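You operate a simulated robot arm through the tools that you are given. There is no shell and no other tool. Be economical: measure what you need, move in short steps, check, and stop when the job is done.

You are at the controls of a simulated two-armed robot. One attempt, no reset.

Task
Wipe the stain off the yellow tray, put the white dish on it and take it to the bed.
Fine: the middle of the bed; use the pink sponge and put it back. What is to be rubbed or washed off counts as gone when no trace of it is left.

It is judged by the outcome, as a careful person would: the job done as asked, and still so three seconds after it is handed in. It fails if anything else is knocked over, pushed out of place, dropped, spilled or broken.

Robot
Two 7-joint arms with two-finger parallel grippers on one trunk, on a base that drives. Base frame: it is fixed to the floor where the robot stands at the start and does not move with it; the origin is under the middle of the robot, x ahead of it, y to its left, z up; the surface under the hand at the start is at about z = 0.8. Units: m, rad, N and s.
The left shoulder is at the start at [0.05, 0.177, 1.104], the right one opposite. With the tool pointing down near the work surface each hand reaches from about 0.22 to 0.7 m from the robot's upright axis, wherever it stands, measured 20 degrees to its own side. Places, roughly: middle of the bed [-1.5, 0.4, 0.6]. Payload 3.43 kg a hand.
The tool frame of a hand sits at the grasp point between the pads (the TCP): z along the fingers, y along the line on which they close. The tips reach 0.034 m beyond it. The gripper opens to 0.128 m. The fingers are 0.024 m wide and 0.012 m thick; the gripper's body (0.048 by 0.13 m) begins 0.096 m behind the TCP.
Orientation is that of the tool frame in the base frame, as [roll, pitch, yaw] about the fixed x, y, z axes, in that order (R = Rz(yaw) Ry(pitch) Rx(roll)). With the fingers straight down and closing along the base's y, the tool's x points along the base's -x, its y along +y and its z along -z.

Tools
- The arms move only by the tool apply_moves. It takes "left_series", "right_series" or both (then of equal length, played together; a hand with none holds still); each is a list of rows, each a list of 7 numbers: the closure, from 0 (fully open) to 1 (shut), then the shift along the tool's x, y, z in m, then the turn, a rotation vector about the tool's x, y, z in rad. In form: [[fingers, tx, ty, tz, wx, wy, wz], ...]. A call has 1 to 20 rows; each row shifts and turns the commanded pose from where the row before left it, along the tool's axes as they then stand. Each row takes 0.2 s and may step no farther than 0.05 m and 0.15 rad from the row before; otherwise, or with a gripper value out of range, the whole call is refused. A pose out of reach is approached as far as the arm can. The call stops where the force on the tool passes 50 N (or 10 N more than at its start, if that is more) or the arm is blocked; 0.2 s more then pass. The fingers move at their own pace (about 0.108 m/s each) and stop on an object; they squeeze with about 21 N. The grip force told is the motor's: it shows also when the fingers shut on nothing. Time passes only in rows, and 0.2 s behind the last, so rows that do not move let the fingers close. It gives the time, the measured TCP pose, the force on the tool (base axes), the opening and the grip force at its end, in the units of the frame above (readings bear some noise), with the torque about the TCP (base axes, N m) and any sound that the robot's microphone picked up.
- Cameras (640 x 400 px; columns grow to the right, rows downward): "scene" is now at [0.1549, -0.0249, 1.2666]; the picture's right is [-0.27, -0.96, 0.00], its down [-0.56, 0.16, -0.81] and it looks along [0.78, -0.22, -0.58] (base axes); focal length 220 px, centre (320, 200). "left" rides on the left gripper at [0.076, 0.011, -0.16] in its tool frame; the picture's right is [-0.15, 0.99, 0.00], its down [-0.88, -0.13, -0.46] and it looks along [-0.45, -0.07, 0.89] (tool axes); focal length 234 px, centre (320, 200). "right" rides on the right gripper at [0.076, -0.011, -0.16] in its tool frame; the picture's right is [0.15, 0.99, 0.00], its down [-0.88, 0.13, -0.46] and it looks along [-0.45, 0.07, 0.89] (tool axes); focal length 234 px, centre (320, 200). There is no depth. A picture from a camera that has moved, and an enlarged one, comes with that camera's place and axes in the base frame and with its lens.
- capture(camera): a new picture of that camera. No time passes.
- slide_trunk(by): slides the trunk up (or, below 0, down) by that many m; the arms and the scene camera ride with it, the base frame stays. It gives what a move gives, with no picture.
- base_move(legs): drives the robot by 1 to 6 legs, each [ahead, turn to the left] in m and rad, along the robot's own axes; the way and the turn of a leg run together, so that a leg with both is an arc; at most 1.5 m and 3.142 rad a leg. The arms and the cameras ride along, it lands a little off, and it stops where it bumps. It gives what a move gives.
- turn_head(pan, tilt): turns the head with the scene camera to pan (to the left, within 1.396 rad either way) and tilt (down, from -0.506 to 1.204), counted from straight ahead of the robot. It gives what a move gives.
- zoom(camera, box): a new picture of the part [left, top, right, bottom] of that camera's present view, enlarged. No time passes.
- hand_in(): hands the job in; it is judged then, once.

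Go step by step. Nothing tells you exact positions but the pictures and the camera data: compare them with the known pose of the tool, close in by small moves and look again before you grip or let go. The budget is 120 turns and 100 pictures, counting those below and the enlarged ones. Unless the task says otherwise, let go and move clear before handing in, and close with one line.

The tools are called after ">>>" by a JSON object that holds its "op" and its "data". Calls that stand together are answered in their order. apply_moves: Moves the arms, as the interface text tells. Its arguments: {"type":"object","properties":{"left_series":{"type":"array","items":{"type":"array","items":{"type":"number"}}},"right_series":{"type":"array","items":{"type":"array","items":{"type":"number"}}}},"required":[]} The other tools are called the same way: slide_trunk (by) slides the trunk up or down; base_move (legs) drives the base; turn_head (pan, tilt) turns the head that bears the scene camera; capture (camera) takes a picture; zoom (camera, box) takes an enlarged picture of a part of a camera's view; hand_in () hands the job in.

At the start:

```text
time_s: 0.0
left_position: [0.4285, 0.1058, 1.1413]
left_orientation: [-3.142, 0.001, -3.14]
left_ft_force: [-0.1, -0.5, 0.3]
left_ft_torque: [0.0, -0.01, 0.0]
left_finger_gap: 0.128
left_finger_force: 0.0
right_position: [0.3979, -0.3157, 1.1333]
right_orientation: [-3.142, -0.001, 3.141]
right_ft_force: [-0.7, -0.7, 0.4]
right_ft_torque: [0.01, 0.03, 0.02]
right_finger_gap: 0.1278
right_finger_force: 0.0
trunk travel left (down, up): [-0.275, 0.126]
robot x, y, heading: [-0.0007, -0.0016, 0.001]
head pan, tilt: [-0.271, 0.623]
```

scene: 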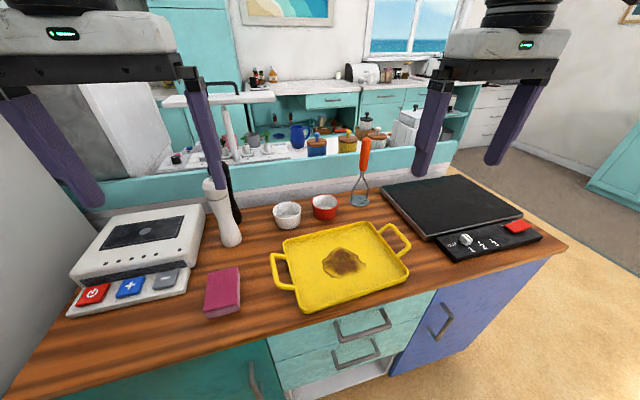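
right: 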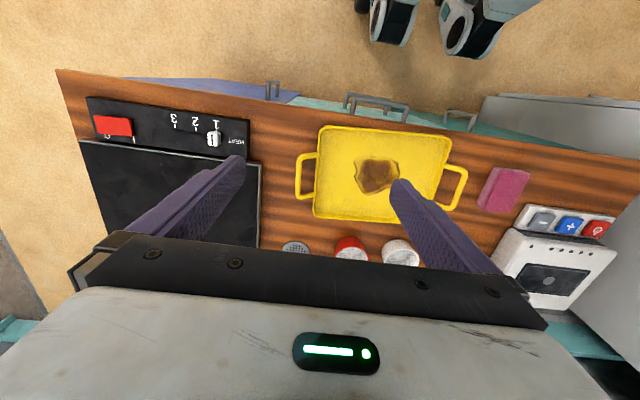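
left: 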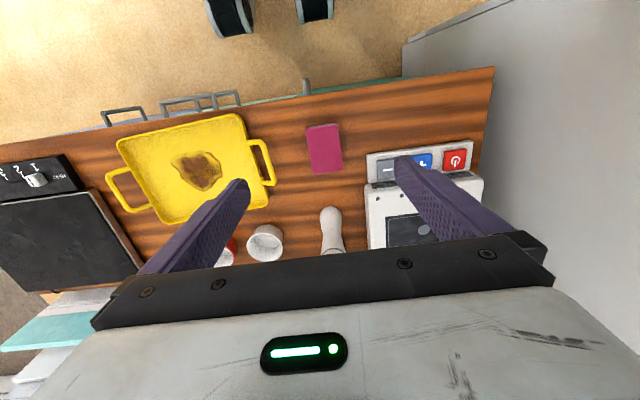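

I see the yellow tray with a brown stain near [0.49,-0.19], the pink sponge near [0.47,0.10] and the white dish near [0.70,-0.07]. I'll look closer before moving.

>>> {"op": "zoom", "data": {"camera": "scene", "box": [180, 180, 430, 336]}}

>>> {"op": "zoom", "data": {"camera": "left", "box": [90, 90, 410, 290]}}

```text
2.56 times, centred on (305, 258) of scene
camera zoom: at [0.1549, -0.0249, 1.2666], right [-0.27, -0.96, 0.0], down [-0.56, 0.16, -0.81], along [0.78, -0.22, -0.58], focal length 562 px, centre (358, 52)
```

zoom: 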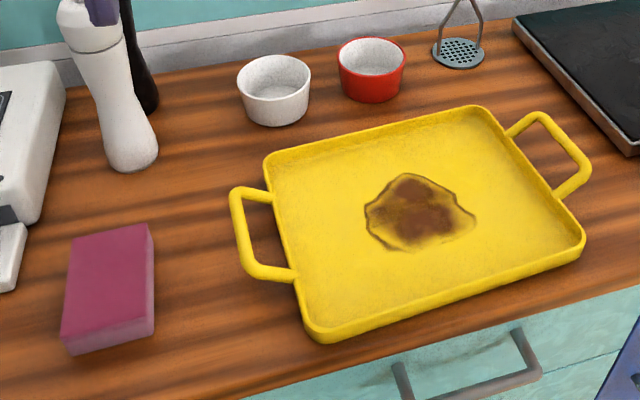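

```text
2.00 times, centred on (250, 190) of left
camera zoom: at [0.3525, 0.116, 1.2997], right [0.14, 0.99, 0.0], down [0.88, -0.13, 0.46], along [0.45, -0.07, -0.89], focal length 468 px, centre (460, 220)
```

zoom: 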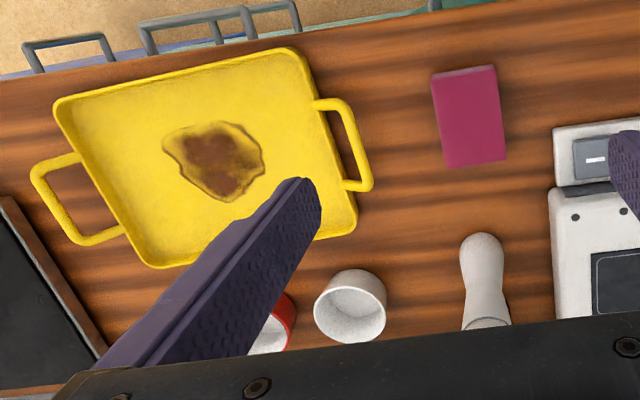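

The tray spans about x 0.39–0.60, y −0.04–−0.30. The sponge is about 95×62 mm and lies along x. The dish is at the edge of reach, so I'll look down to see how much room the base has to move forward.

>>> {"op": "turn_head", "data": {"pan": 0, "tilt": 1.2}}

>>> {"op": "capture", "data": {"camera": "scene"}}

```text
time_s: 1.0
left_position: [0.4271, 0.1065, 1.1419]
left_orientation: [3.141, 0.001, -3.139]
left_ft_force: [0.1, 0.1, -0.1]
left_ft_torque: [0.01, -0.02, 0.02]
left_finger_gap: 0.128
left_finger_force: 0.1
right_position: [0.3979, -0.3168, 1.1331]
right_orientation: [-3.141, 0.0, 3.141]
right_ft_force: [0.1, -0.6, -0.3]
right_ft_torque: [-0.02, 0.01, 0.01]
right_finger_gap: 0.1284
right_finger_force: 0.0
trunk travel left (down, up): [-0.275, 0.126]
robot x, y, heading: [0.0035, 0.0037, -0.004]
head pan, tilt: [0.0, 1.201]
```

```text
94 pictures are left
camera scene: at [0.1263, -0.0014, 1.224], right [0.0, -1.0, 0.0], down [-0.93, 0.0, -0.36], along [0.36, 0.0, -0.93], focal length 220 px, centre (320, 200)
```

scene: 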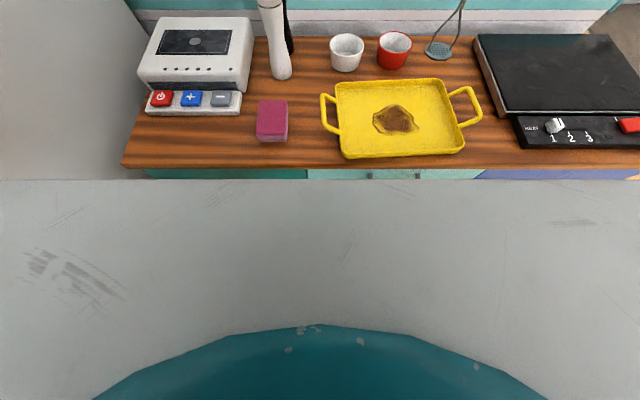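

The base is well clear of the counter, since the gray surface is the robot's own chest. I'll move the base ahead 0.09 m so the dish is in reach.

>>> {"op": "base_move", "data": {"legs": [[0.09, 0]]}}

>>> {"op": "turn_head", "data": {"pan": 0, "tilt": 0.95}}

>>> {"op": "capture", "data": {"camera": "scene"}}

```text
time_s: 2.1
left_position: [0.519, 0.1072, 1.1411]
left_orientation: [3.141, 0.0, -3.14]
left_ft_force: [-0.5, 0.0, -1.3]
left_ft_torque: [0.01, 0.02, 0.03]
left_finger_gap: 0.1281
left_finger_force: 0.0
right_position: [0.4895, -0.3149, 1.1331]
right_orientation: [-3.141, 0.0, -3.142]
right_ft_force: [0.1, -0.5, -0.2]
right_ft_torque: [-0.04, 0.04, -0.02]
right_finger_gap: 0.1279
right_finger_force: 0.0
trunk travel left (down, up): [-0.275, 0.126]
robot x, y, heading: [0.091, -0.0015, -0.003]
head pan, tilt: [0.0, 1.201]
```

```text
time_s: 2.9
left_position: [0.5181, 0.1064, 1.1419]
left_orientation: [3.141, 0.002, -3.138]
left_ft_force: [-0.4, 0.1, -0.6]
left_ft_torque: [-0.02, -0.01, 0.06]
left_finger_gap: 0.1278
left_finger_force: 0.1
right_position: [0.4905, -0.3147, 1.1333]
right_orientation: [-3.141, 0.0, 3.141]
right_ft_force: [-0.1, 0.0, 0.4]
right_ft_torque: [0.02, 0.01, 0.0]
right_finger_gap: 0.1279
right_finger_force: 0.2
trunk travel left (down, up): [-0.275, 0.126]
robot x, y, heading: [0.0905, -0.0028, 0.001]
head pan, tilt: [0.0, 0.949]
```

```text
93 pictures are left
camera scene: at [0.2335, -0.0013, 1.2401], right [0.0, -1.0, 0.0], down [-0.81, 0.0, -0.58], along [0.58, 0.0, -0.81], focal length 220 px, centre (320, 200)
```

scene: 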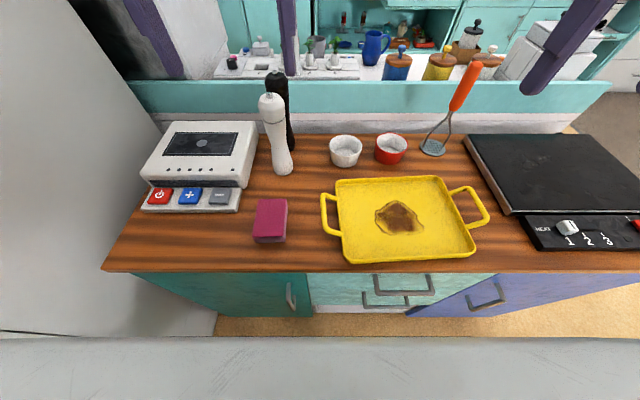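

I'll use the left hand for the sponge. The right hand moves aside to the right while the left goes above the sponge.

>>> {"op": "apply_moves", "data": {"left_series": [[0, 0.02, 0, 0.03, 0, 0, 0], [0, 0.021, 0, 0.03, 0, 0, 0], [0, 0, 0, 0.045, 0, 0, 0], [0, 0, 0, 0.045, 0, 0, 0], [0, 0, 0, 0.045, 0, 0, 0], [0, 0, 0, 0.03, 0, 0, 0]], "right_series": [[0, 0, -0.04, 0, 0, 0, 0], [0, 0, -0.04, 0, 0, 0, 0], [0, 0, -0.04, 0, 0, 0, 0], [0, 0, -0.04, 0, 0, 0, 0], [0, 0, 0, 0, 0, 0, 0], [0, 0, 0, 0, 0, 0, 0]]}}

>>> {"op": "capture", "data": {"camera": "left"}}

>>> {"op": "capture", "data": {"camera": "scene"}}

```text
time_s: 4.3
left_position: [0.4785, 0.105, 0.9162]
left_orientation: [-3.14, 0.002, -3.139]
left_ft_force: [-0.2, 0.2, -0.2]
left_ft_torque: [0.02, -0.03, 0.01]
left_finger_gap: 0.1281
left_finger_force: 0.1
right_position: [0.4887, -0.4743, 1.1334]
right_orientation: [3.141, -0.001, -3.141]
right_ft_force: [1.2, -0.5, 0.0]
right_ft_torque: [0.02, -0.04, -0.02]
right_finger_gap: 0.1281
right_finger_force: 0.1
trunk travel left (down, up): [-0.275, 0.126]
robot x, y, heading: [0.0916, -0.0025, -0.002]
head pan, tilt: [0.0, 0.949]
```

```text
92 pictures are left
camera left: at [0.4023, 0.1158, 1.0749], right [0.14, 0.99, 0.0], down [0.88, -0.13, 0.46], along [0.45, -0.07, -0.89], focal length 234 px, centre (320, 200)
```

left: 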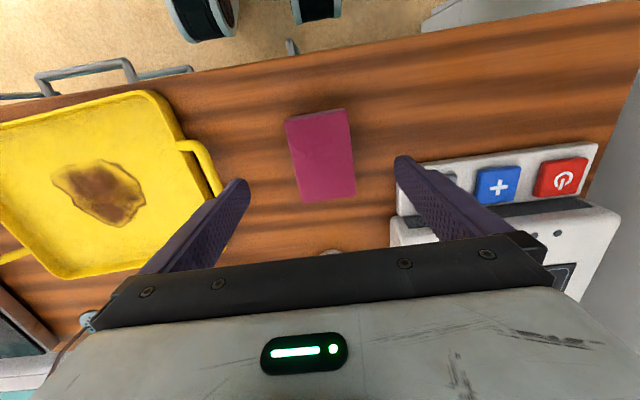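

```text
91 pictures are left
camera scene: at [0.2336, -0.0012, 1.2401], right [0.0, -1.0, 0.0], down [-0.81, 0.0, -0.58], along [0.58, 0.0, -0.81], focal length 220 px, centre (320, 200)
```

scene: 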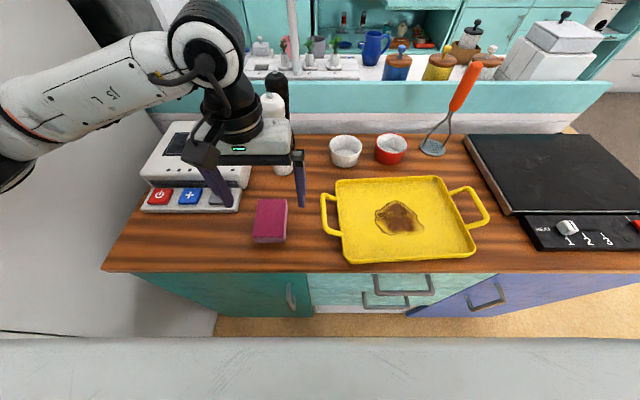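

The hand is centred over the sponge. I'll narrow the fingers to clear the appliance, go down and grip.

>>> {"op": "apply_moves", "data": {"left_series": [[0.3, 0.002, 0.001, 0, 0, 0, 0], [0.3, 0, 0, 0, 0, 0, 0], [0.3, 0, 0, 0.04, 0, 0, 0], [0.3, 0, 0, 0.03, 0, 0, 0], [0.3, 0, 0, 0, 0, 0, 0], [1, 0, 0, 0, 0, 0, 0], [1, 0, 0, 0, 0, 0, 0], [1, 0, 0, 0, 0, 0, 0]]}}

>>> {"op": "capture", "data": {"camera": "left"}}

>>> {"op": "zoom", "data": {"camera": "scene", "box": [160, 120, 480, 320]}}

```text
time_s: 6.1
left_position: [0.4746, 0.1061, 0.8458]
left_orientation: [3.141, -0.001, -3.139]
left_ft_force: [-0.1, -0.2, -0.1]
left_ft_torque: [0.01, 0.0, -0.02]
left_finger_gap: 0.0635
left_finger_force: 20.8
right_position: [0.4882, -0.4742, 1.1328]
right_orientation: [3.141, -0.001, -3.141]
right_ft_force: [0.3, -0.5, -0.7]
right_ft_torque: [-0.01, 0.02, 0.0]
right_finger_gap: 0.1281
right_finger_force: 0.1
trunk travel left (down, up): [-0.275, 0.126]
robot x, y, heading: [0.0873, 0.001, 0.004]
head pan, tilt: [0.0, 0.949]
```

```text
90 pictures are left
camera left: at [0.3998, 0.1157, 1.0047], right [0.14, 0.99, 0.0], down [0.88, -0.13, 0.46], along [0.45, -0.07, -0.89], focal length 234 px, centre (320, 200)
```

left: 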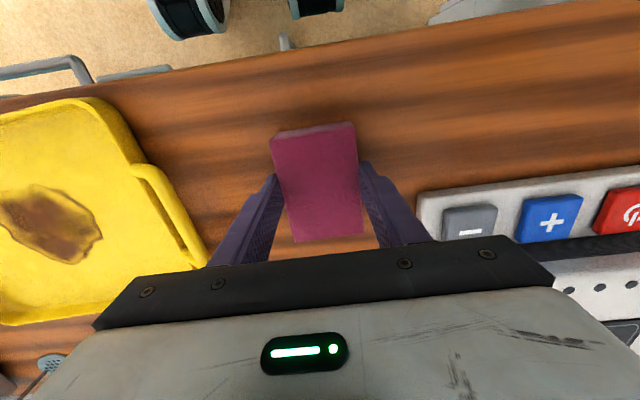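

```text
2.00 times, centred on (320, 220) of scene
camera zoom: at [0.2335, -0.0013, 1.2401], right [0.0, -1.0, 0.0], down [-0.81, 0.0, -0.58], along [0.58, 0.0, -0.81], focal length 439 px, centre (320, 160)
```

zoom: 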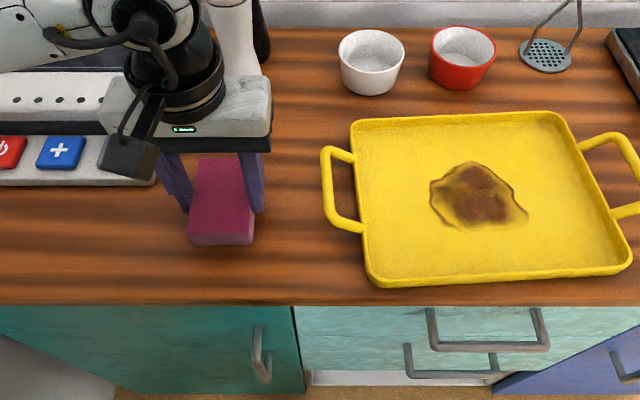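

The sponge is held at (0.475, 0.106, 0.846), which is where it must go back. I'll lift it and carry it over the tray next to the stain.

>>> {"op": "apply_moves", "data": {"left_series": [[1, 0, 0, -0.03, 0, 0, 0], [1, 0, 0, -0.045, 0, 0, 0], [1, 0, -0.04, -0.015, 0, 0, 0], [1, 0, -0.045, 0, 0, 0, 0], [1, 0, -0.045, 0, 0, 0, 0], [1, 0, -0.045, 0, 0, 0, 0], [1, 0, -0.04, 0, 0, 0, 0], [1, 0, 0, 0.04, 0, 0, 0], [1, 0, 0, 0.02, 0, 0, 0], [1, 0, 0, 0, 0, 0, 0]]}}

>>> {"op": "capture", "data": {"camera": "left"}}

>>> {"op": "zoom", "data": {"camera": "scene", "box": [160, 120, 480, 320]}}

```text
time_s: 8.3
left_position: [0.4743, -0.1078, 0.8775]
left_orientation: [-3.141, 0.002, -3.137]
left_ft_force: [0.8, 0.0, 0.0]
left_ft_torque: [0.01, 0.04, 0.02]
left_finger_gap: 0.0633
left_finger_force: 20.9
right_position: [0.489, -0.4743, 1.1335]
right_orientation: [3.141, 0.0, 3.141]
right_ft_force: [-0.4, 0.2, -0.2]
right_ft_torque: [-0.01, 0.03, -0.03]
right_finger_gap: 0.1281
right_finger_force: 0.1
trunk travel left (down, up): [-0.275, 0.126]
robot x, y, heading: [0.0904, -0.0002, -0.002]
head pan, tilt: [0.0, 0.949]
```

```text
88 pictures are left
camera left: at [0.3999, -0.0979, 1.0362], right [0.14, 0.99, 0.0], down [0.88, -0.13, 0.46], along [0.45, -0.07, -0.89], focal length 234 px, centre (320, 200)
```

left: 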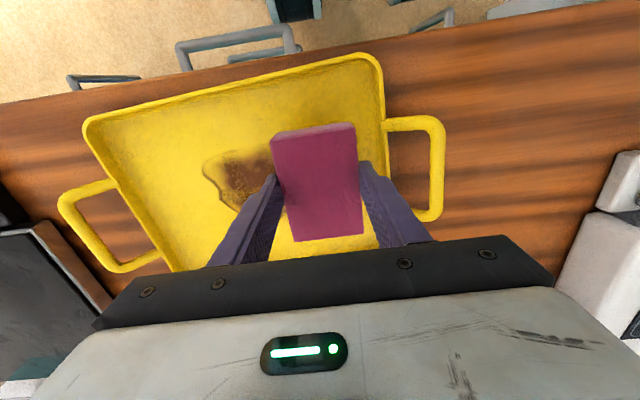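

```text
2.00 times, centred on (320, 220) of scene
camera zoom: at [0.2335, -0.0012, 1.2401], right [0.0, -1.0, 0.0], down [-0.81, 0.0, -0.58], along [0.58, 0.0, -0.81], focal length 439 px, centre (320, 160)
```

zoom: 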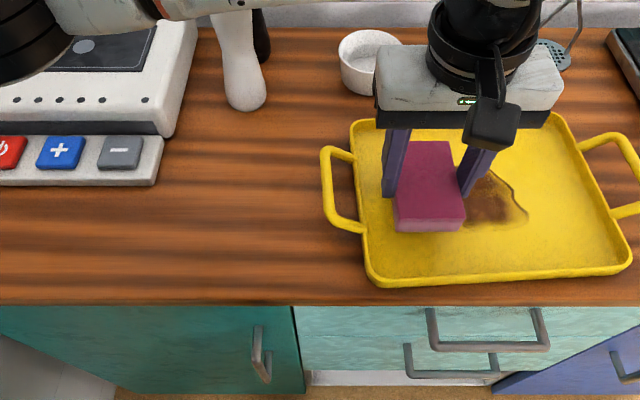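

Clear of the walls and beside the stain. I'll lower until the sponge just meets the tray floor.

>>> {"op": "apply_moves", "data": {"left_series": [[1, 0, 0, 0.012, 0, 0, 0], [1, 0, 0, 0.008, 0, 0, 0], [1, 0, 0, 0.004, 0, 0, 0], [1, 0, 0, 0, 0, 0, 0]]}}

```text
time_s: 9.3
left_position: [0.4762, -0.1081, 0.8525]
left_orientation: [-3.14, 0.001, -3.139]
left_ft_force: [0.0, -0.7, -0.8]
left_ft_torque: [0.0, -0.02, 0.02]
left_finger_gap: 0.0634
left_finger_force: 21.3
right_position: [0.489, -0.4755, 1.1327]
right_orientation: [3.141, 0.0, -3.141]
right_ft_force: [0.3, 0.2, -0.1]
right_ft_torque: [-0.01, 0.01, 0.0]
right_finger_gap: 0.1281
right_finger_force: 0.1
trunk travel left (down, up): [-0.275, 0.126]
robot x, y, heading: [0.0919, -0.0005, 0.007]
head pan, tilt: [0.0, 0.949]
```

>>> {"op": "apply_moves", "data": {"left_series": [[1, 0, 0, 0.002, 0, 0, 0], [1, 0, 0, 0.002, 0, 0, 0], [1, 0, 0, 0, 0, 0, 0]]}}

```text
time_s: 10.1
left_position: [0.4758, -0.1079, 0.8501]
left_orientation: [-3.138, 0.003, -3.137]
left_ft_force: [-0.9, 1.6, 17.1]
left_ft_torque: [0.18, 0.13, 0.02]
left_finger_gap: 0.0633
left_finger_force: 21.0
right_position: [0.4877, -0.4739, 1.1339]
right_orientation: [-3.139, 0.001, -3.141]
right_ft_force: [-0.4, -0.1, 0.5]
right_ft_torque: [-0.03, 0.01, 0.01]
right_finger_gap: 0.128
right_finger_force: 0.0
trunk travel left (down, up): [-0.275, 0.126]
robot x, y, heading: [0.0903, -0.0, 0.002]
head pan, tilt: [0.0, 0.949]
```

Contact at 17 N. I'll ease off a little and make a first slow pass across the stain, checking that the tray doesn't slide.

>>> {"op": "apply_moves", "data": {"left_series": [[1, 0, -0.015, -0.001, 0, 0, 0], [1, 0, -0.02, 0, 0, 0, 0], [1, 0, -0.02, 0, 0, 0, 0], [1, 0, -0.02, 0, 0, 0, 0], [1, 0, -0.02, 0, 0, 0, 0], [1, 0, -0.02, 0, 0, 0, 0], [1, 0, -0.02, 0, 0, 0, 0], [1, 0, 0, 0, 0, 0, 0]]}}

>>> {"op": "zoom", "data": {"camera": "scene", "box": [160, 120, 480, 320]}}

```text
time_s: 11.9
left_position: [0.4954, -0.177, 0.849]
left_orientation: [-3.139, 0.001, -3.092]
left_ft_force: [-3.9, -4.6, 14.0]
left_ft_torque: [-0.25, 0.22, -0.01]
left_finger_gap: 0.0634
left_finger_force: 20.3
left hand out of reach, approached as far as the arm can: row 5, 6, 7
right_position: [0.4882, -0.4744, 1.1337]
right_orientation: [-3.141, 0.001, -3.142]
right_ft_force: [0.2, 0.2, -0.4]
right_ft_torque: [-0.01, 0.01, 0.02]
right_finger_gap: 0.1279
right_finger_force: 0.0
trunk travel left (down, up): [-0.275, 0.126]
robot x, y, heading: [0.0883, -0.0026, -0.0]
head pan, tilt: [0.0, 0.949]
```

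```text
2.00 times, centred on (320, 220) of scene
camera zoom: at [0.2323, -0.0013, 1.2403], right [0.0, -1.0, 0.0], down [-0.81, 0.0, -0.58], along [0.58, 0.0, -0.81], focal length 439 px, centre (320, 160)
```

zoom: 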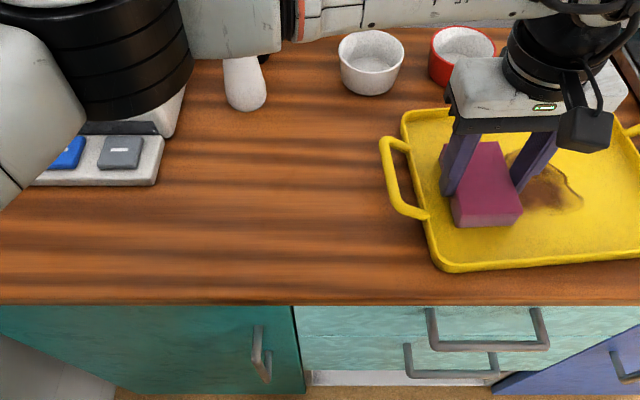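

The tray slid along with the sponge, and the left arm is at its limit on that side. I'll lift off and look at the whole scene.

>>> {"op": "apply_moves", "data": {"left_series": [[1, 0, 0, -0.03, 0, 0, 0], [1, 0, 0.04, -0.04, 0, 0, 0], [1, 0, 0.05, 0, 0, 0, 0], [1, 0, 0.05, 0, 0, 0, 0], [1, 0, 0.05, 0, 0, 0, 0], [1, 0, 0, 0, 0, 0, 0]]}}

>>> {"op": "capture", "data": {"camera": "scene"}}

>>> {"op": "capture", "data": {"camera": "right"}}

```text
refused: row 2 steps farther than a row can; nothing moved
```

```text
85 pictures are left
camera scene: at [0.2323, -0.0013, 1.2403], right [0.0, -1.0, 0.0], down [-0.81, 0.0, -0.58], along [0.58, 0.0, -0.81], focal length 220 px, centre (320, 200)
```

scene: 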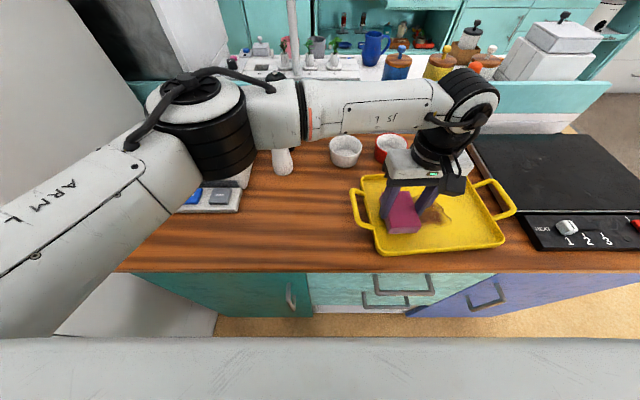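

```text
84 pictures are left
camera right: at [0.411, -0.4853, 1.2914], right [-0.15, 0.99, 0.0], down [0.88, 0.13, 0.46], along [0.45, 0.07, -0.89], focal length 234 px, centre (320, 200)
```

right: 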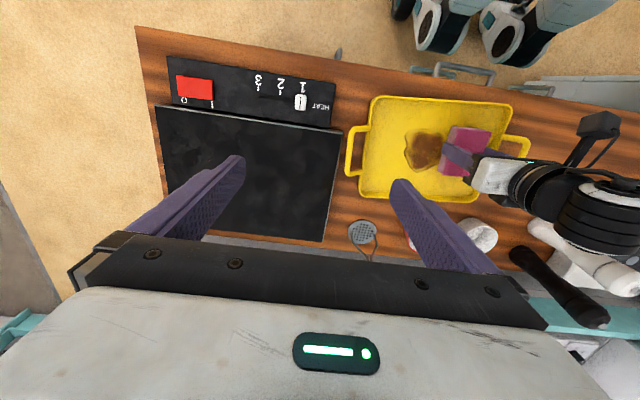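

The tray stopped just short of the hob, and nothing else moved. The sponge grips the tray by friction, so I'll drag the tray back left with it before lifting off.

>>> {"op": "apply_moves", "data": {"left_series": [[1, 0, 0.022, 0, 0, 0, 0], [1, 0, 0.022, 0, 0, 0, 0], [1, 0, 0.022, 0, 0, 0, 0], [1, 0, 0.022, 0, 0, 0, 0], [1, 0, 0.022, 0, 0, 0, 0], [1, 0, 0.022, 0, 0, 0, 0], [1, 0, 0.022, 0, 0, 0, 0], [1, 0, 0.022, 0, 0, 0, 0], [1, 0, 0, 0, 0, 0, 0]]}}

>>> {"op": "capture", "data": {"camera": "scene"}}

```text
time_s: 13.9
left_position: [0.4779, -0.0167, 0.8502]
left_orientation: [3.141, 0.001, -3.138]
left_ft_force: [0.6, 0.0, 0.1]
left_ft_torque: [-0.01, -0.01, -0.01]
left_finger_gap: 0.0635
left_finger_force: 20.7
right_position: [0.489, -0.4749, 1.1328]
right_orientation: [3.141, -0.001, -3.141]
right_ft_force: [-0.4, -0.7, -0.3]
right_ft_torque: [0.01, 0.02, 0.02]
right_finger_gap: 0.128
right_finger_force: 0.1
trunk travel left (down, up): [-0.275, 0.126]
robot x, y, heading: [0.0894, -0.0013, -0.007]
head pan, tilt: [0.0, 0.949]
```

```text
83 pictures are left
camera scene: at [0.2335, -0.0013, 1.2401], right [0.0, -1.0, 0.0], down [-0.81, 0.0, -0.58], along [0.58, 0.0, -0.81], focal length 220 px, centre (320, 200)
```

scene: 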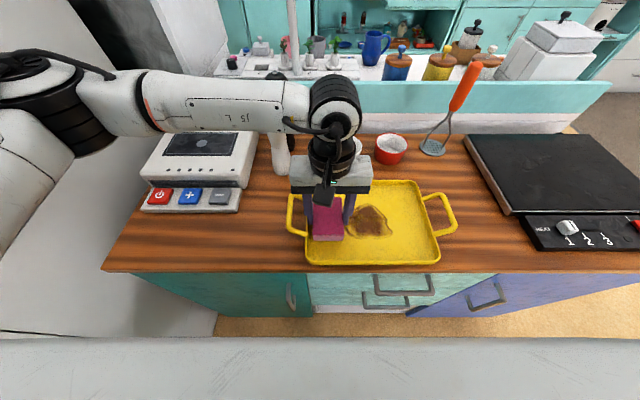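

The tray is back left with its centre near y≈−0.10. The right hand will hold the right handle during wiping, so I'll zoom to locate it.

>>> {"op": "zoom", "data": {"camera": "scene", "box": [380, 170, 480, 270]}}

>>> {"op": "capture", "data": {"camera": "right"}}

```text
4.00 times, centred on (430, 220) of scene
camera zoom: at [0.2335, -0.0013, 1.2401], right [0.0, -1.0, 0.0], down [-0.81, 0.0, -0.58], along [0.58, 0.0, -0.81], focal length 879 px, centre (-120, 120)
```

zoom: 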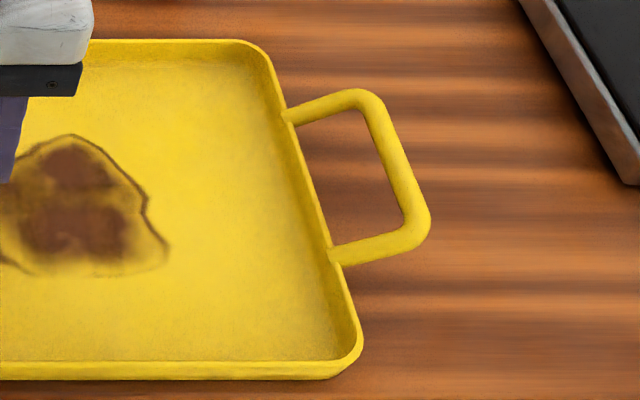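

```text
81 pictures are left
camera right: at [0.4122, -0.4853, 1.291], right [-0.15, 0.99, 0.0], down [0.88, 0.13, 0.46], along [0.45, 0.07, -0.89], focal length 234 px, centre (320, 200)
```

right: 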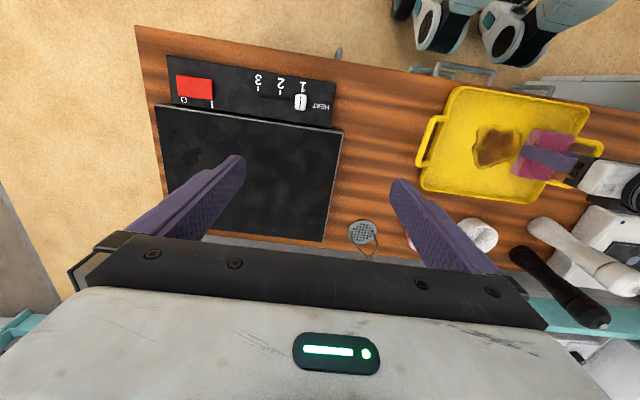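

The handle bar runs along x near x≈0.505, y≈−0.28, but its height is uncertain. I'll bring the right hand above it and look again.

>>> {"op": "apply_moves", "data": {"right_series": [[0.3, -0.008, 0.045, 0, 0, 0, 0], [0.6, -0.008, 0.045, 0, 0, 0, 0], [0.6, 0, 0.04, 0.025, 0, 0, 0], [0.6, 0, 0.035, 0.03, 0, 0, 0], [0.6, 0, 0.03, 0.035, 0, 0, 0], [0.6, 0, 0, 0.045, 0, 0, 0], [0.6, 0, 0, 0.045, 0, 0, 0], [0.6, 0, 0, 0, 0, 0, 0]]}}

>>> {"op": "capture", "data": {"camera": "right"}}

>>> {"op": "zoom", "data": {"camera": "scene", "box": [360, 150, 500, 250]}}

```text
time_s: 15.7
left_position: [0.4777, -0.017, 0.8503]
left_orientation: [3.141, 0.0, -3.141]
left_ft_force: [-0.1, -0.2, 0.3]
left_ft_torque: [0.01, 0.01, -0.02]
left_finger_gap: 0.0634
left_finger_force: 21.3
right_position: [0.5031, -0.28, 0.9517]
right_orientation: [3.141, 0.0, 3.141]
right_ft_force: [-0.5, 0.0, -0.1]
right_ft_torque: [0.0, 0.01, -0.04]
right_finger_gap: 0.0511
right_finger_force: 0.1
trunk travel left (down, up): [-0.275, 0.126]
robot x, y, heading: [0.0883, -0.0005, -0.003]
head pan, tilt: [0.0, 0.949]
```

```text
80 pictures are left
camera right: at [0.4272, -0.2903, 1.1106], right [-0.15, 0.99, 0.0], down [0.88, 0.13, 0.46], along [0.45, 0.07, -0.89], focal length 234 px, centre (320, 200)
```

right: 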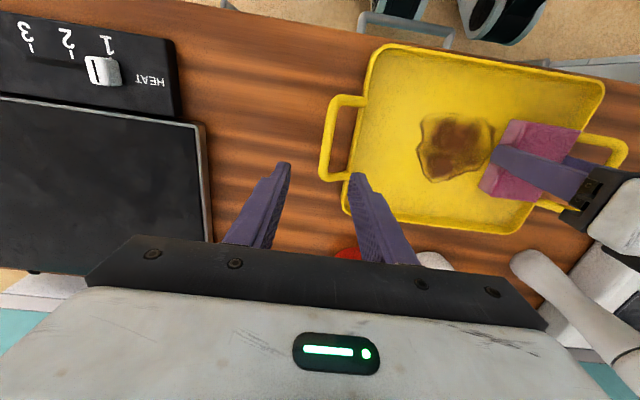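

```text
4.00 times, centred on (430, 200) of scene
camera zoom: at [0.2335, -0.0012, 1.2401], right [0.0, -1.0, 0.0], down [-0.81, 0.0, -0.58], along [0.58, 0.0, -0.81], focal length 879 px, centre (-120, 200)
```

zoom: 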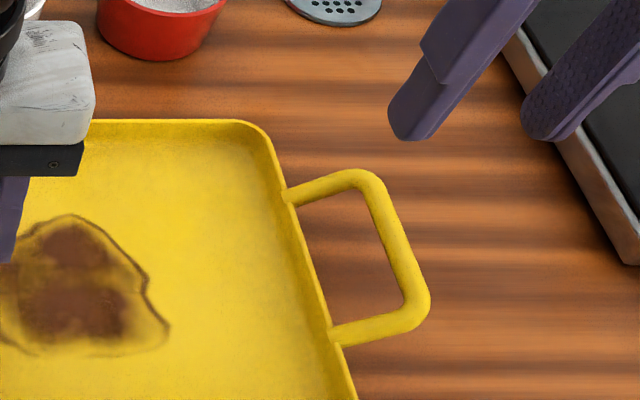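

Triangulating the two views puts the handle bar near (0.484, −0.271) at z≈0.845. I'll move above it with the tips just over the bar and check the alignment.

>>> {"op": "apply_moves", "data": {"right_series": [[0.68, 0.019, 0.009, 0.02, 0, 0, 0], [0.68, 0, 0, 0.03, 0, 0, 0], [0.68, 0, 0, 0, 0, 0, 0]]}}

>>> {"op": "zoom", "data": {"camera": "right", "box": [220, 80, 420, 220]}}

>>> {"op": "zoom", "data": {"camera": "scene", "box": [360, 150, 500, 250]}}

```text
time_s: 16.5
left_position: [0.477, -0.0171, 0.8498]
left_orientation: [-3.141, 0.0, -3.138]
left_ft_force: [-0.1, 0.5, 1.3]
left_ft_torque: [0.02, -0.04, 0.03]
left_finger_gap: 0.063
left_finger_force: 20.9
right_position: [0.4858, -0.2737, 0.9031]
right_orientation: [3.14, 0.0, -3.14]
right_ft_force: [0.6, 0.5, 0.2]
right_ft_torque: [0.0, 0.02, -0.01]
right_finger_gap: 0.0412
right_finger_force: 0.2
trunk travel left (down, up): [-0.275, 0.126]
robot x, y, heading: [0.0903, 0.0011, 0.0]
head pan, tilt: [0.0, 0.949]
```

```text
2.86 times, centred on (320, 150) of right
camera zoom: at [0.4091, -0.283, 1.061], right [-0.15, 0.99, 0.0], down [0.88, 0.13, 0.46], along [0.45, 0.07, -0.89], focal length 669 px, centre (320, 343)
```

zoom: 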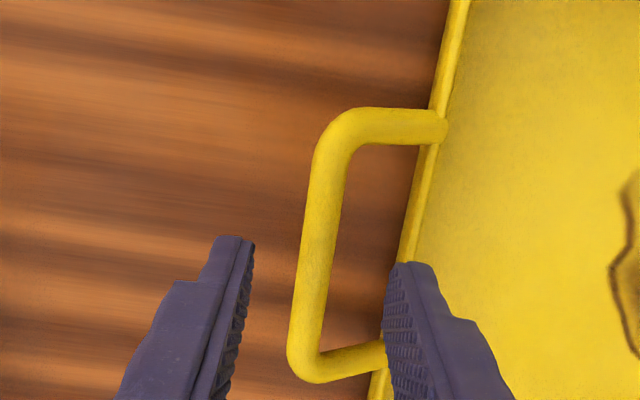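

```text
4.00 times, centred on (430, 200) of scene
camera zoom: at [0.2335, -0.0013, 1.2401], right [0.0, -1.0, 0.0], down [-0.81, 0.0, -0.58], along [0.58, 0.0, -0.81], focal length 879 px, centre (-120, 200)
```

zoom: 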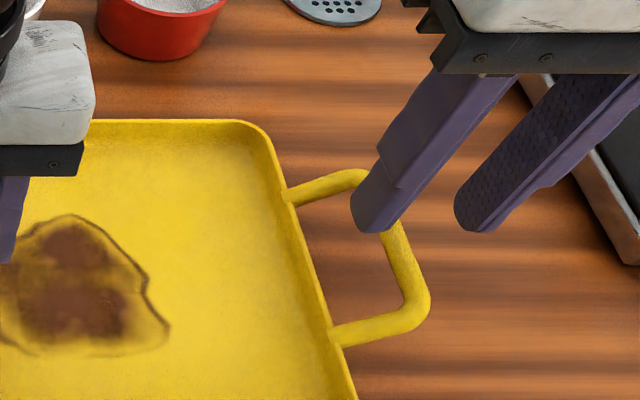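

The loop's inner gap is only about 21 mm, so I'll narrow the opening to about 24 mm, centre on the bar and recheck before going down.

>>> {"op": "apply_moves", "data": {"right_series": [[0.815, 0.003, 0.0025, 0.01, 0, 0, 0], [0.815, 0, 0, 0.01, 0, 0, 0], [0.815, 0, 0, 0, 0, 0, 0]]}}

>>> {"op": "zoom", "data": {"camera": "right", "box": [220, 80, 420, 220]}}

>>> {"op": "zoom", "data": {"camera": "scene", "box": [360, 150, 500, 250]}}

```text
time_s: 17.3
left_position: [0.4763, -0.0172, 0.8499]
left_orientation: [3.142, 0.001, -3.14]
left_ft_force: [0.3, 0.0, -0.3]
left_ft_torque: [-0.01, -0.02, 0.03]
left_finger_gap: 0.0632
left_finger_force: 20.5
right_position: [0.4826, -0.2684, 0.8834]
right_orientation: [3.141, -0.001, -3.141]
right_ft_force: [0.9, -1.6, -0.1]
right_ft_torque: [0.01, -0.01, 0.01]
right_finger_gap: 0.0239
right_finger_force: 0.1
trunk travel left (down, up): [-0.275, 0.126]
robot x, y, heading: [0.0915, 0.0042, 0.003]
head pan, tilt: [0.0, 0.949]
```

```text
2.86 times, centred on (320, 150) of right
camera zoom: at [0.4064, -0.2796, 1.0421], right [-0.15, 0.99, 0.0], down [0.88, 0.13, 0.46], along [0.45, 0.07, -0.89], focal length 669 px, centre (320, 343)
```

zoom: 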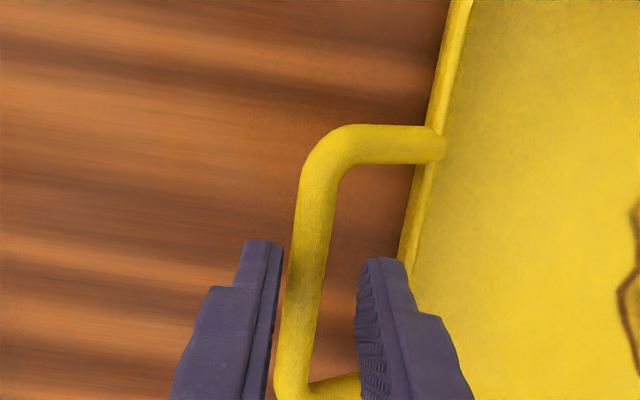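

```text
4.00 times, centred on (430, 200) of scene
camera zoom: at [0.2335, -0.0013, 1.2401], right [0.0, -1.0, 0.0], down [-0.81, 0.0, -0.58], along [0.58, 0.0, -0.81], focal length 879 px, centre (-120, 200)
```

zoom: 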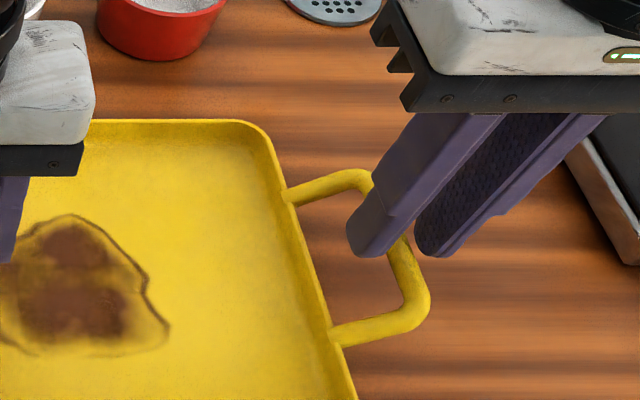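

The bar sits about 3 mm toward −y from the finger centre. I'll correct that, go down over it carefully and close.

>>> {"op": "apply_moves", "data": {"right_series": [[0.815, 0, -0.0032, 0, 0, 0, 0], [0.815, 0, 0, 0.008, 0, 0, 0], [0.815, 0, 0, 0.008, 0, 0, 0], [0.815, 0, 0, 0.008, 0, 0, 0], [0.815, 0, 0, 0.005, 0, 0, 0], [0.815, 0, 0, 0, 0, 0, 0]]}}

>>> {"op": "zoom", "data": {"camera": "scene", "box": [360, 150, 500, 250]}}

>>> {"op": "zoom", "data": {"camera": "right", "box": [220, 80, 420, 220]}}

```text
time_s: 18.7
left_position: [0.4765, -0.0177, 0.8499]
left_orientation: [-3.14, -0.001, -3.138]
left_ft_force: [0.2, 0.3, -0.4]
left_ft_torque: [0.01, -0.01, -0.01]
left_finger_gap: 0.0634
left_finger_force: 20.9
right_position: [0.4837, -0.2717, 0.8534]
right_orientation: [-3.141, 0.001, -3.141]
right_ft_force: [0.5, -0.5, 0.1]
right_ft_torque: [0.02, 0.03, 0.01]
right_finger_gap: 0.0236
right_finger_force: 0.0
trunk travel left (down, up): [-0.275, 0.126]
robot x, y, heading: [0.0873, -0.0006, 0.0]
head pan, tilt: [0.0, 0.949]
```

```text
4.00 times, centred on (430, 200) of scene
camera zoom: at [0.2335, -0.0013, 1.2401], right [0.0, -1.0, 0.0], down [-0.81, 0.0, -0.58], along [0.58, 0.0, -0.81], focal length 879 px, centre (-120, 200)
```

zoom: 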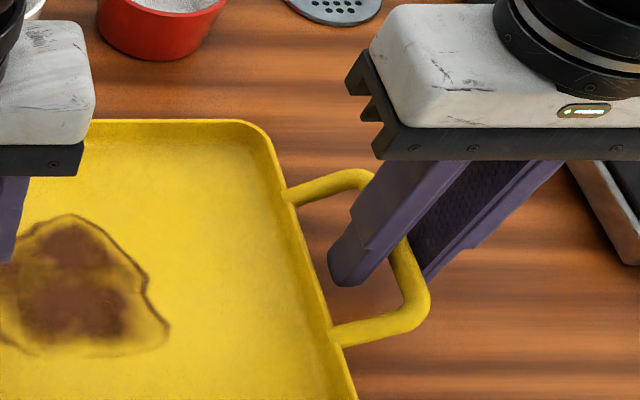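

```text
2.86 times, centred on (320, 150) of right
camera zoom: at [0.4065, -0.2821, 1.0119], right [-0.15, 0.99, 0.0], down [0.88, 0.13, 0.46], along [0.45, 0.07, -0.89], focal length 669 px, centre (320, 343)
```

zoom: 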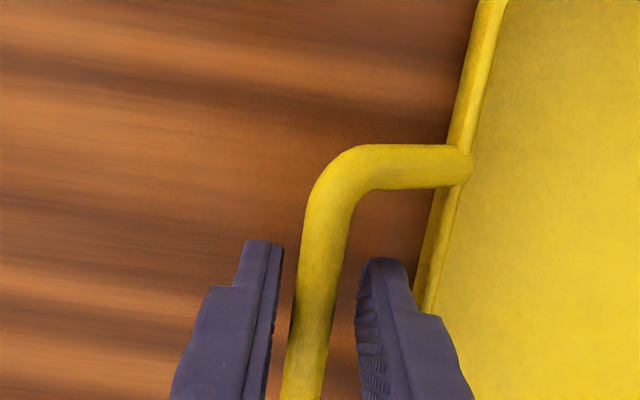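

The fingers straddle the bar cleanly, so I'll close on it.

>>> {"op": "apply_moves", "data": {"right_series": [[1, 0, 0, 0, 0, 0, 0], [1, 0, 0, 0, 0, 0, 0], [1, 0, 0, 0, 0, 0, 0]]}}

>>> {"op": "capture", "data": {"camera": "scene"}}

```text
time_s: 19.5
left_position: [0.4764, -0.0174, 0.8497]
left_orientation: [3.141, 0.001, -3.138]
left_ft_force: [0.5, -0.3, -0.4]
left_ft_torque: [-0.03, 0.0, 0.01]
left_finger_gap: 0.0633
left_finger_force: 21.4
right_position: [0.4824, -0.2718, 0.8539]
right_orientation: [3.141, -0.002, -3.141]
right_ft_force: [1.4, -1.4, 0.2]
right_ft_torque: [-0.02, 0.0, -0.28]
right_finger_gap: 0.0116
right_finger_force: 20.9
trunk travel left (down, up): [-0.275, 0.126]
robot x, y, heading: [0.092, -0.0025, -0.003]
head pan, tilt: [0.0, 0.949]
```

```text
72 pictures are left
camera scene: at [0.2336, -0.0013, 1.2401], right [0.0, -1.0, 0.0], down [-0.81, 0.0, -0.58], along [0.58, 0.0, -0.81], focal length 220 px, centre (320, 200)
```

scene: 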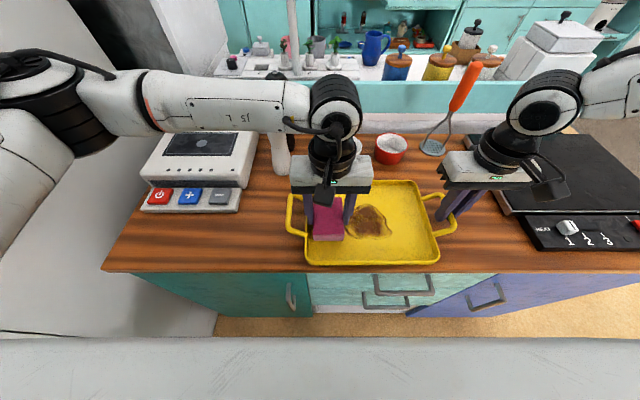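

The handle is held. Now I'll press lightly and wipe back and forth across the stain.

>>> {"op": "apply_moves", "data": {"left_series": [[1, 0, 0, 0.0018, 0, 0, 0], [1, 0, -0.02, 0, 0, 0, 0], [1, 0, -0.02, 0, 0, 0, 0], [1, 0, -0.02, 0, 0, 0, 0], [1, 0, -0.02, 0, 0, 0, 0], [1, 0, -0.02, 0, 0, 0, 0], [1, 0, -0.02, 0, 0, 0, 0], [1, 0, -0.02, 0, 0, 0, 0], [1, 0, 0, 0, 0, 0, 0]]}}

>>> {"op": "zoom", "data": {"camera": "scene", "box": [240, 150, 480, 300]}}

```text
time_s: 21.2
left_position: [0.4782, -0.1442, 0.8493]
left_orientation: [3.135, 0.001, 3.141]
left_ft_force: [-2.4, 9.2, 4.6]
left_ft_torque: [-1.73, -0.26, -0.35]
left_finger_gap: 0.0637
left_finger_force: 21.4
right_position: [0.4848, -0.2771, 0.853]
right_orientation: [-3.134, 0.001, 3.134]
right_ft_force: [-1.4, -6.6, 6.7]
right_ft_torque: [1.61, 0.12, 0.04]
right_finger_gap: 0.0117
right_finger_force: 21.0
trunk travel left (down, up): [-0.275, 0.126]
robot x, y, heading: [0.0909, -0.0002, 0.002]
head pan, tilt: [0.0, 0.949]
stopped in row 8 (left hand): the force on the tool passed its limit at 77 N (the readings are from after the stop); the commanded pose is now the measured one
```

```text
2.67 times, centred on (360, 225) of scene
camera zoom: at [0.2325, -0.0006, 1.2404], right [0.0, -1.0, 0.0], down [-0.81, 0.0, -0.58], along [0.58, 0.0, -0.81], focal length 586 px, centre (213, 133)
```

zoom: 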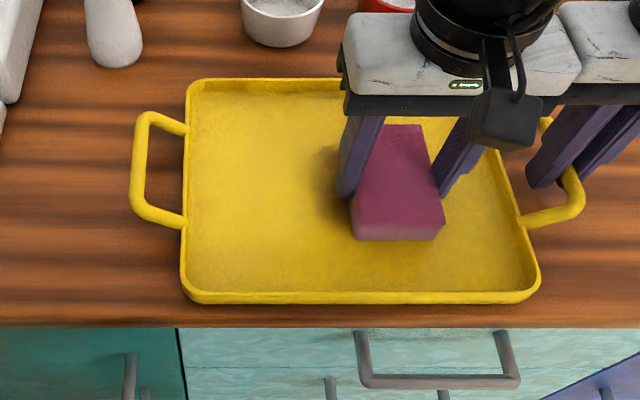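

The two gripper bodies touched, so I must keep the left hand above y≈−0.13. The stain is wiping away well, so I'll wipe back to the left.

>>> {"op": "apply_moves", "data": {"left_series": [[1, 0, 0.015, 0.001, 0, 0, 0], [1, 0, 0.02, 0, 0, 0, 0], [1, 0, 0.02, 0, 0, 0, 0], [1, 0, 0.02, 0, 0, 0, 0], [1, 0, 0.02, 0, 0, 0, 0], [1, 0, 0.02, 0, 0, 0, 0], [1, 0, 0, 0, 0, 0, 0]]}}

>>> {"op": "zoom", "data": {"camera": "scene", "box": [240, 150, 480, 300]}}

```text
time_s: 22.9
left_position: [0.4771, -0.03, 0.8498]
left_orientation: [3.133, 0.001, -3.142]
left_ft_force: [0.4, -2.8, 8.5]
left_ft_torque: [-0.24, -0.08, -0.05]
left_finger_gap: 0.0633
left_finger_force: 20.7
right_position: [0.4834, -0.2769, 0.8539]
right_orientation: [-3.134, 0.002, 3.133]
right_ft_force: [-0.2, 0.0, 9.8]
right_ft_torque: [0.02, -0.09, -0.11]
right_finger_gap: 0.0115
right_finger_force: 20.9
trunk travel left (down, up): [-0.275, 0.126]
robot x, y, heading: [0.0913, -0.002, 0.003]
head pan, tilt: [0.0, 0.949]
```

```text
2.67 times, centred on (360, 225) of scene
camera zoom: at [0.2323, -0.0009, 1.2403], right [0.0, -1.0, 0.0], down [-0.81, 0.0, -0.58], along [0.58, 0.0, -0.81], focal length 586 px, centre (213, 133)
```

zoom: 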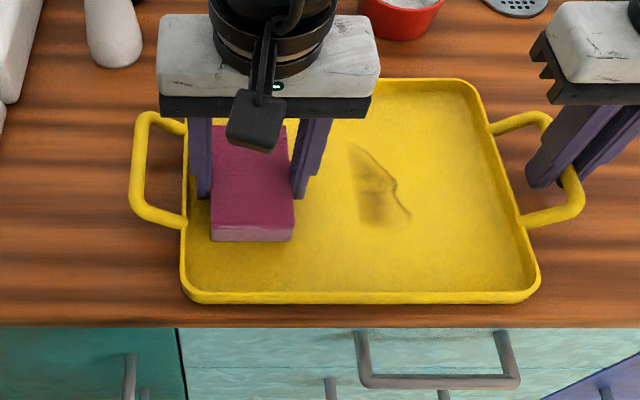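

A faint patch remains near y −0.125…−0.163. I'll rub it with short strokes, staying clear of the right gripper and covering slightly larger x.

>>> {"op": "apply_moves", "data": {"left_series": [[1, -0.012, -0.02, 0.0005, 0, 0, 0], [1, 0, -0.025, 0, 0, 0, 0], [1, 0, -0.025, 0, 0, 0, 0], [1, 0, -0.025, 0, 0, 0, 0], [1, 0, -0.01, 0, 0, 0, 0], [1, 0, 0.025, 0, 0, 0, 0], [1, 0, 0.025, 0, 0, 0, 0], [1, 0, -0.025, 0, 0, 0, 0], [1, 0, -0.025, 0, 0, 0, 0], [1, 0, 0.025, 0, 0, 0, 0], [1, 0, 0.025, 0, 0, 0, 0], [1, 0, -0.025, 0, 0, 0, 0], [1, 0, -0.025, 0, 0, 0, 0], [1, 0, 0.03, 0, 0, 0, 0], [1, 0, 0.03, 0, 0, 0, 0], [1, 0, 0.03, 0, 0, 0, 0]]}}

>>> {"op": "zoom", "data": {"camera": "scene", "box": [240, 150, 480, 300]}}

```text
time_s: 26.2
left_position: [0.4902, -0.0443, 0.8473]
left_orientation: [3.135, 0.0, -3.141]
left_ft_force: [0.2, -0.1, -0.2]
left_ft_torque: [0.04, 0.01, -0.01]
left_finger_gap: 0.0632
left_finger_force: 21.1
right_position: [0.4838, -0.2791, 0.8532]
right_orientation: [-3.135, 0.001, 3.135]
right_ft_force: [-0.9, -1.1, 9.6]
right_ft_torque: [-0.04, 0.15, -0.08]
right_finger_gap: 0.0114
right_finger_force: 20.9
trunk travel left (down, up): [-0.275, 0.126]
robot x, y, heading: [0.0852, 0.0017, 0.007]
head pan, tilt: [0.0, 0.949]
```

```text
2.67 times, centred on (360, 225) of scene
camera zoom: at [0.2329, -0.0009, 1.2402], right [0.0, -1.0, 0.0], down [-0.81, 0.0, -0.58], along [0.58, 0.0, -0.81], focal length 586 px, centre (213, 133)
```

zoom: 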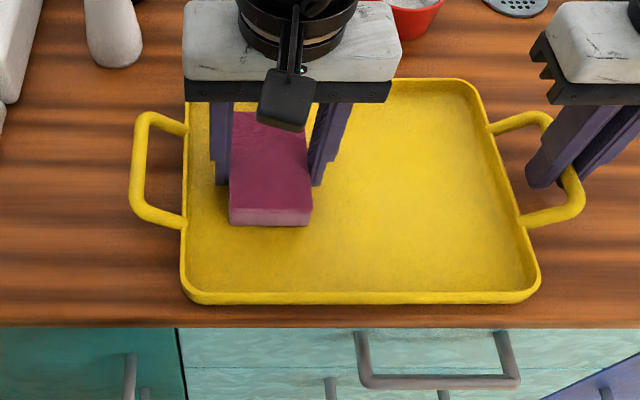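

The visible part looks clean. I'll lift the sponge and inspect the whole tray.

>>> {"op": "apply_moves", "data": {"left_series": [[1, 0, 0, -0.03, 0, 0, 0], [1, 0, 0.0, -0.04, 0, 0, 0], [1, 0, 0.045, -0.02, 0, 0, 0], [1, 0, 0.045, 0, 0, 0, 0], [1, 0, 0.045, 0, 0, 0, 0], [1, 0, 0, 0, 0, 0, 0]]}}

>>> {"op": "zoom", "data": {"camera": "scene", "box": [240, 150, 480, 300]}}

>>> {"op": "capture", "data": {"camera": "left"}}

>>> {"op": "capture", "data": {"camera": "right"}}

```text
time_s: 27.6
left_position: [0.4897, 0.0909, 0.9379]
left_orientation: [3.134, 0.001, -3.141]
left_ft_force: [0.4, -0.2, 0.0]
left_ft_torque: [-0.03, 0.02, 0.0]
left_finger_gap: 0.0632
left_finger_force: 21.2
right_position: [0.4845, -0.2764, 0.8534]
right_orientation: [-3.135, 0.002, 3.133]
right_ft_force: [-0.1, 0.1, 5.1]
right_ft_torque: [0.09, -0.18, -0.07]
right_finger_gap: 0.0118
right_finger_force: 21.2
trunk travel left (down, up): [-0.275, 0.126]
robot x, y, heading: [0.0891, 0.0007, 0.003]
head pan, tilt: [0.0, 0.949]
```

```text
2.67 times, centred on (360, 225) of scene
camera zoom: at [0.2331, -0.0009, 1.2402], right [0.0, -1.0, 0.0], down [-0.81, 0.0, -0.58], along [0.58, 0.0, -0.81], focal length 586 px, centre (213, 133)
```

zoom: 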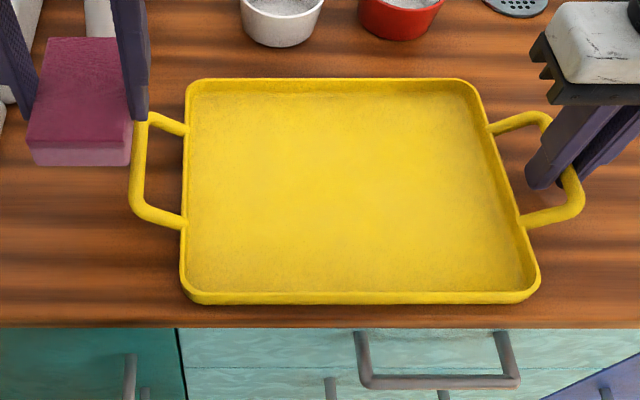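

```text
67 pictures are left
camera left: at [0.4154, 0.0994, 1.0967], right [0.15, 0.99, 0.01], down [0.88, -0.13, 0.46], along [0.45, -0.06, -0.89], focal length 234 px, centre (320, 200)
```

left: 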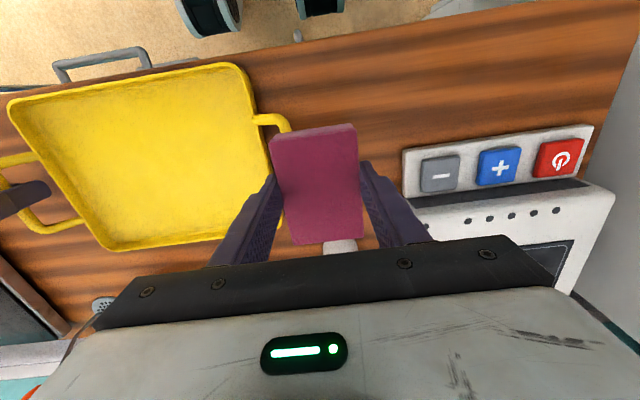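

```text
66 pictures are left
camera right: at [0.408, -0.2857, 1.0114], right [-0.14, 0.99, -0.01], down [0.88, 0.13, 0.46], along [0.45, 0.06, -0.89], focal length 234 px, centre (320, 200)
```

right: 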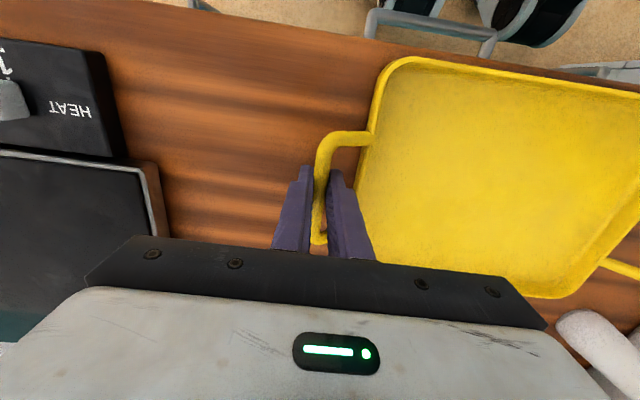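

It looks clean, so I'll zoom tight to confirm there is no faint trace.

>>> {"op": "zoom", "data": {"camera": "scene", "box": [310, 175, 430, 265]}}

>>> {"op": "zoom", "data": {"camera": "left", "box": [0, 50, 280, 260]}}

```text
4.44 times, centred on (370, 220) of scene
camera zoom: at [0.2331, -0.0009, 1.2402], right [0.0, -1.0, 0.0], down [-0.81, 0.0, -0.58], along [0.58, 0.0, -0.81], focal length 976 px, centre (98, 111)
```

zoom: 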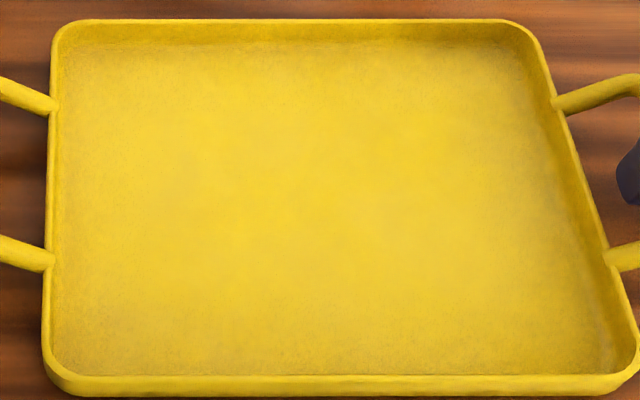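

```text
1.90 times, centred on (140, 155) of left
camera zoom: at [0.4154, 0.0994, 1.0967], right [0.15, 0.99, 0.01], down [0.88, -0.13, 0.46], along [0.45, -0.06, -0.89], focal length 446 px, centre (663, 286)
```

zoom: 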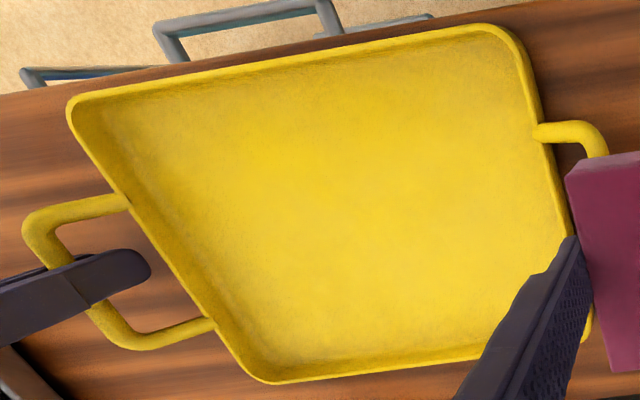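

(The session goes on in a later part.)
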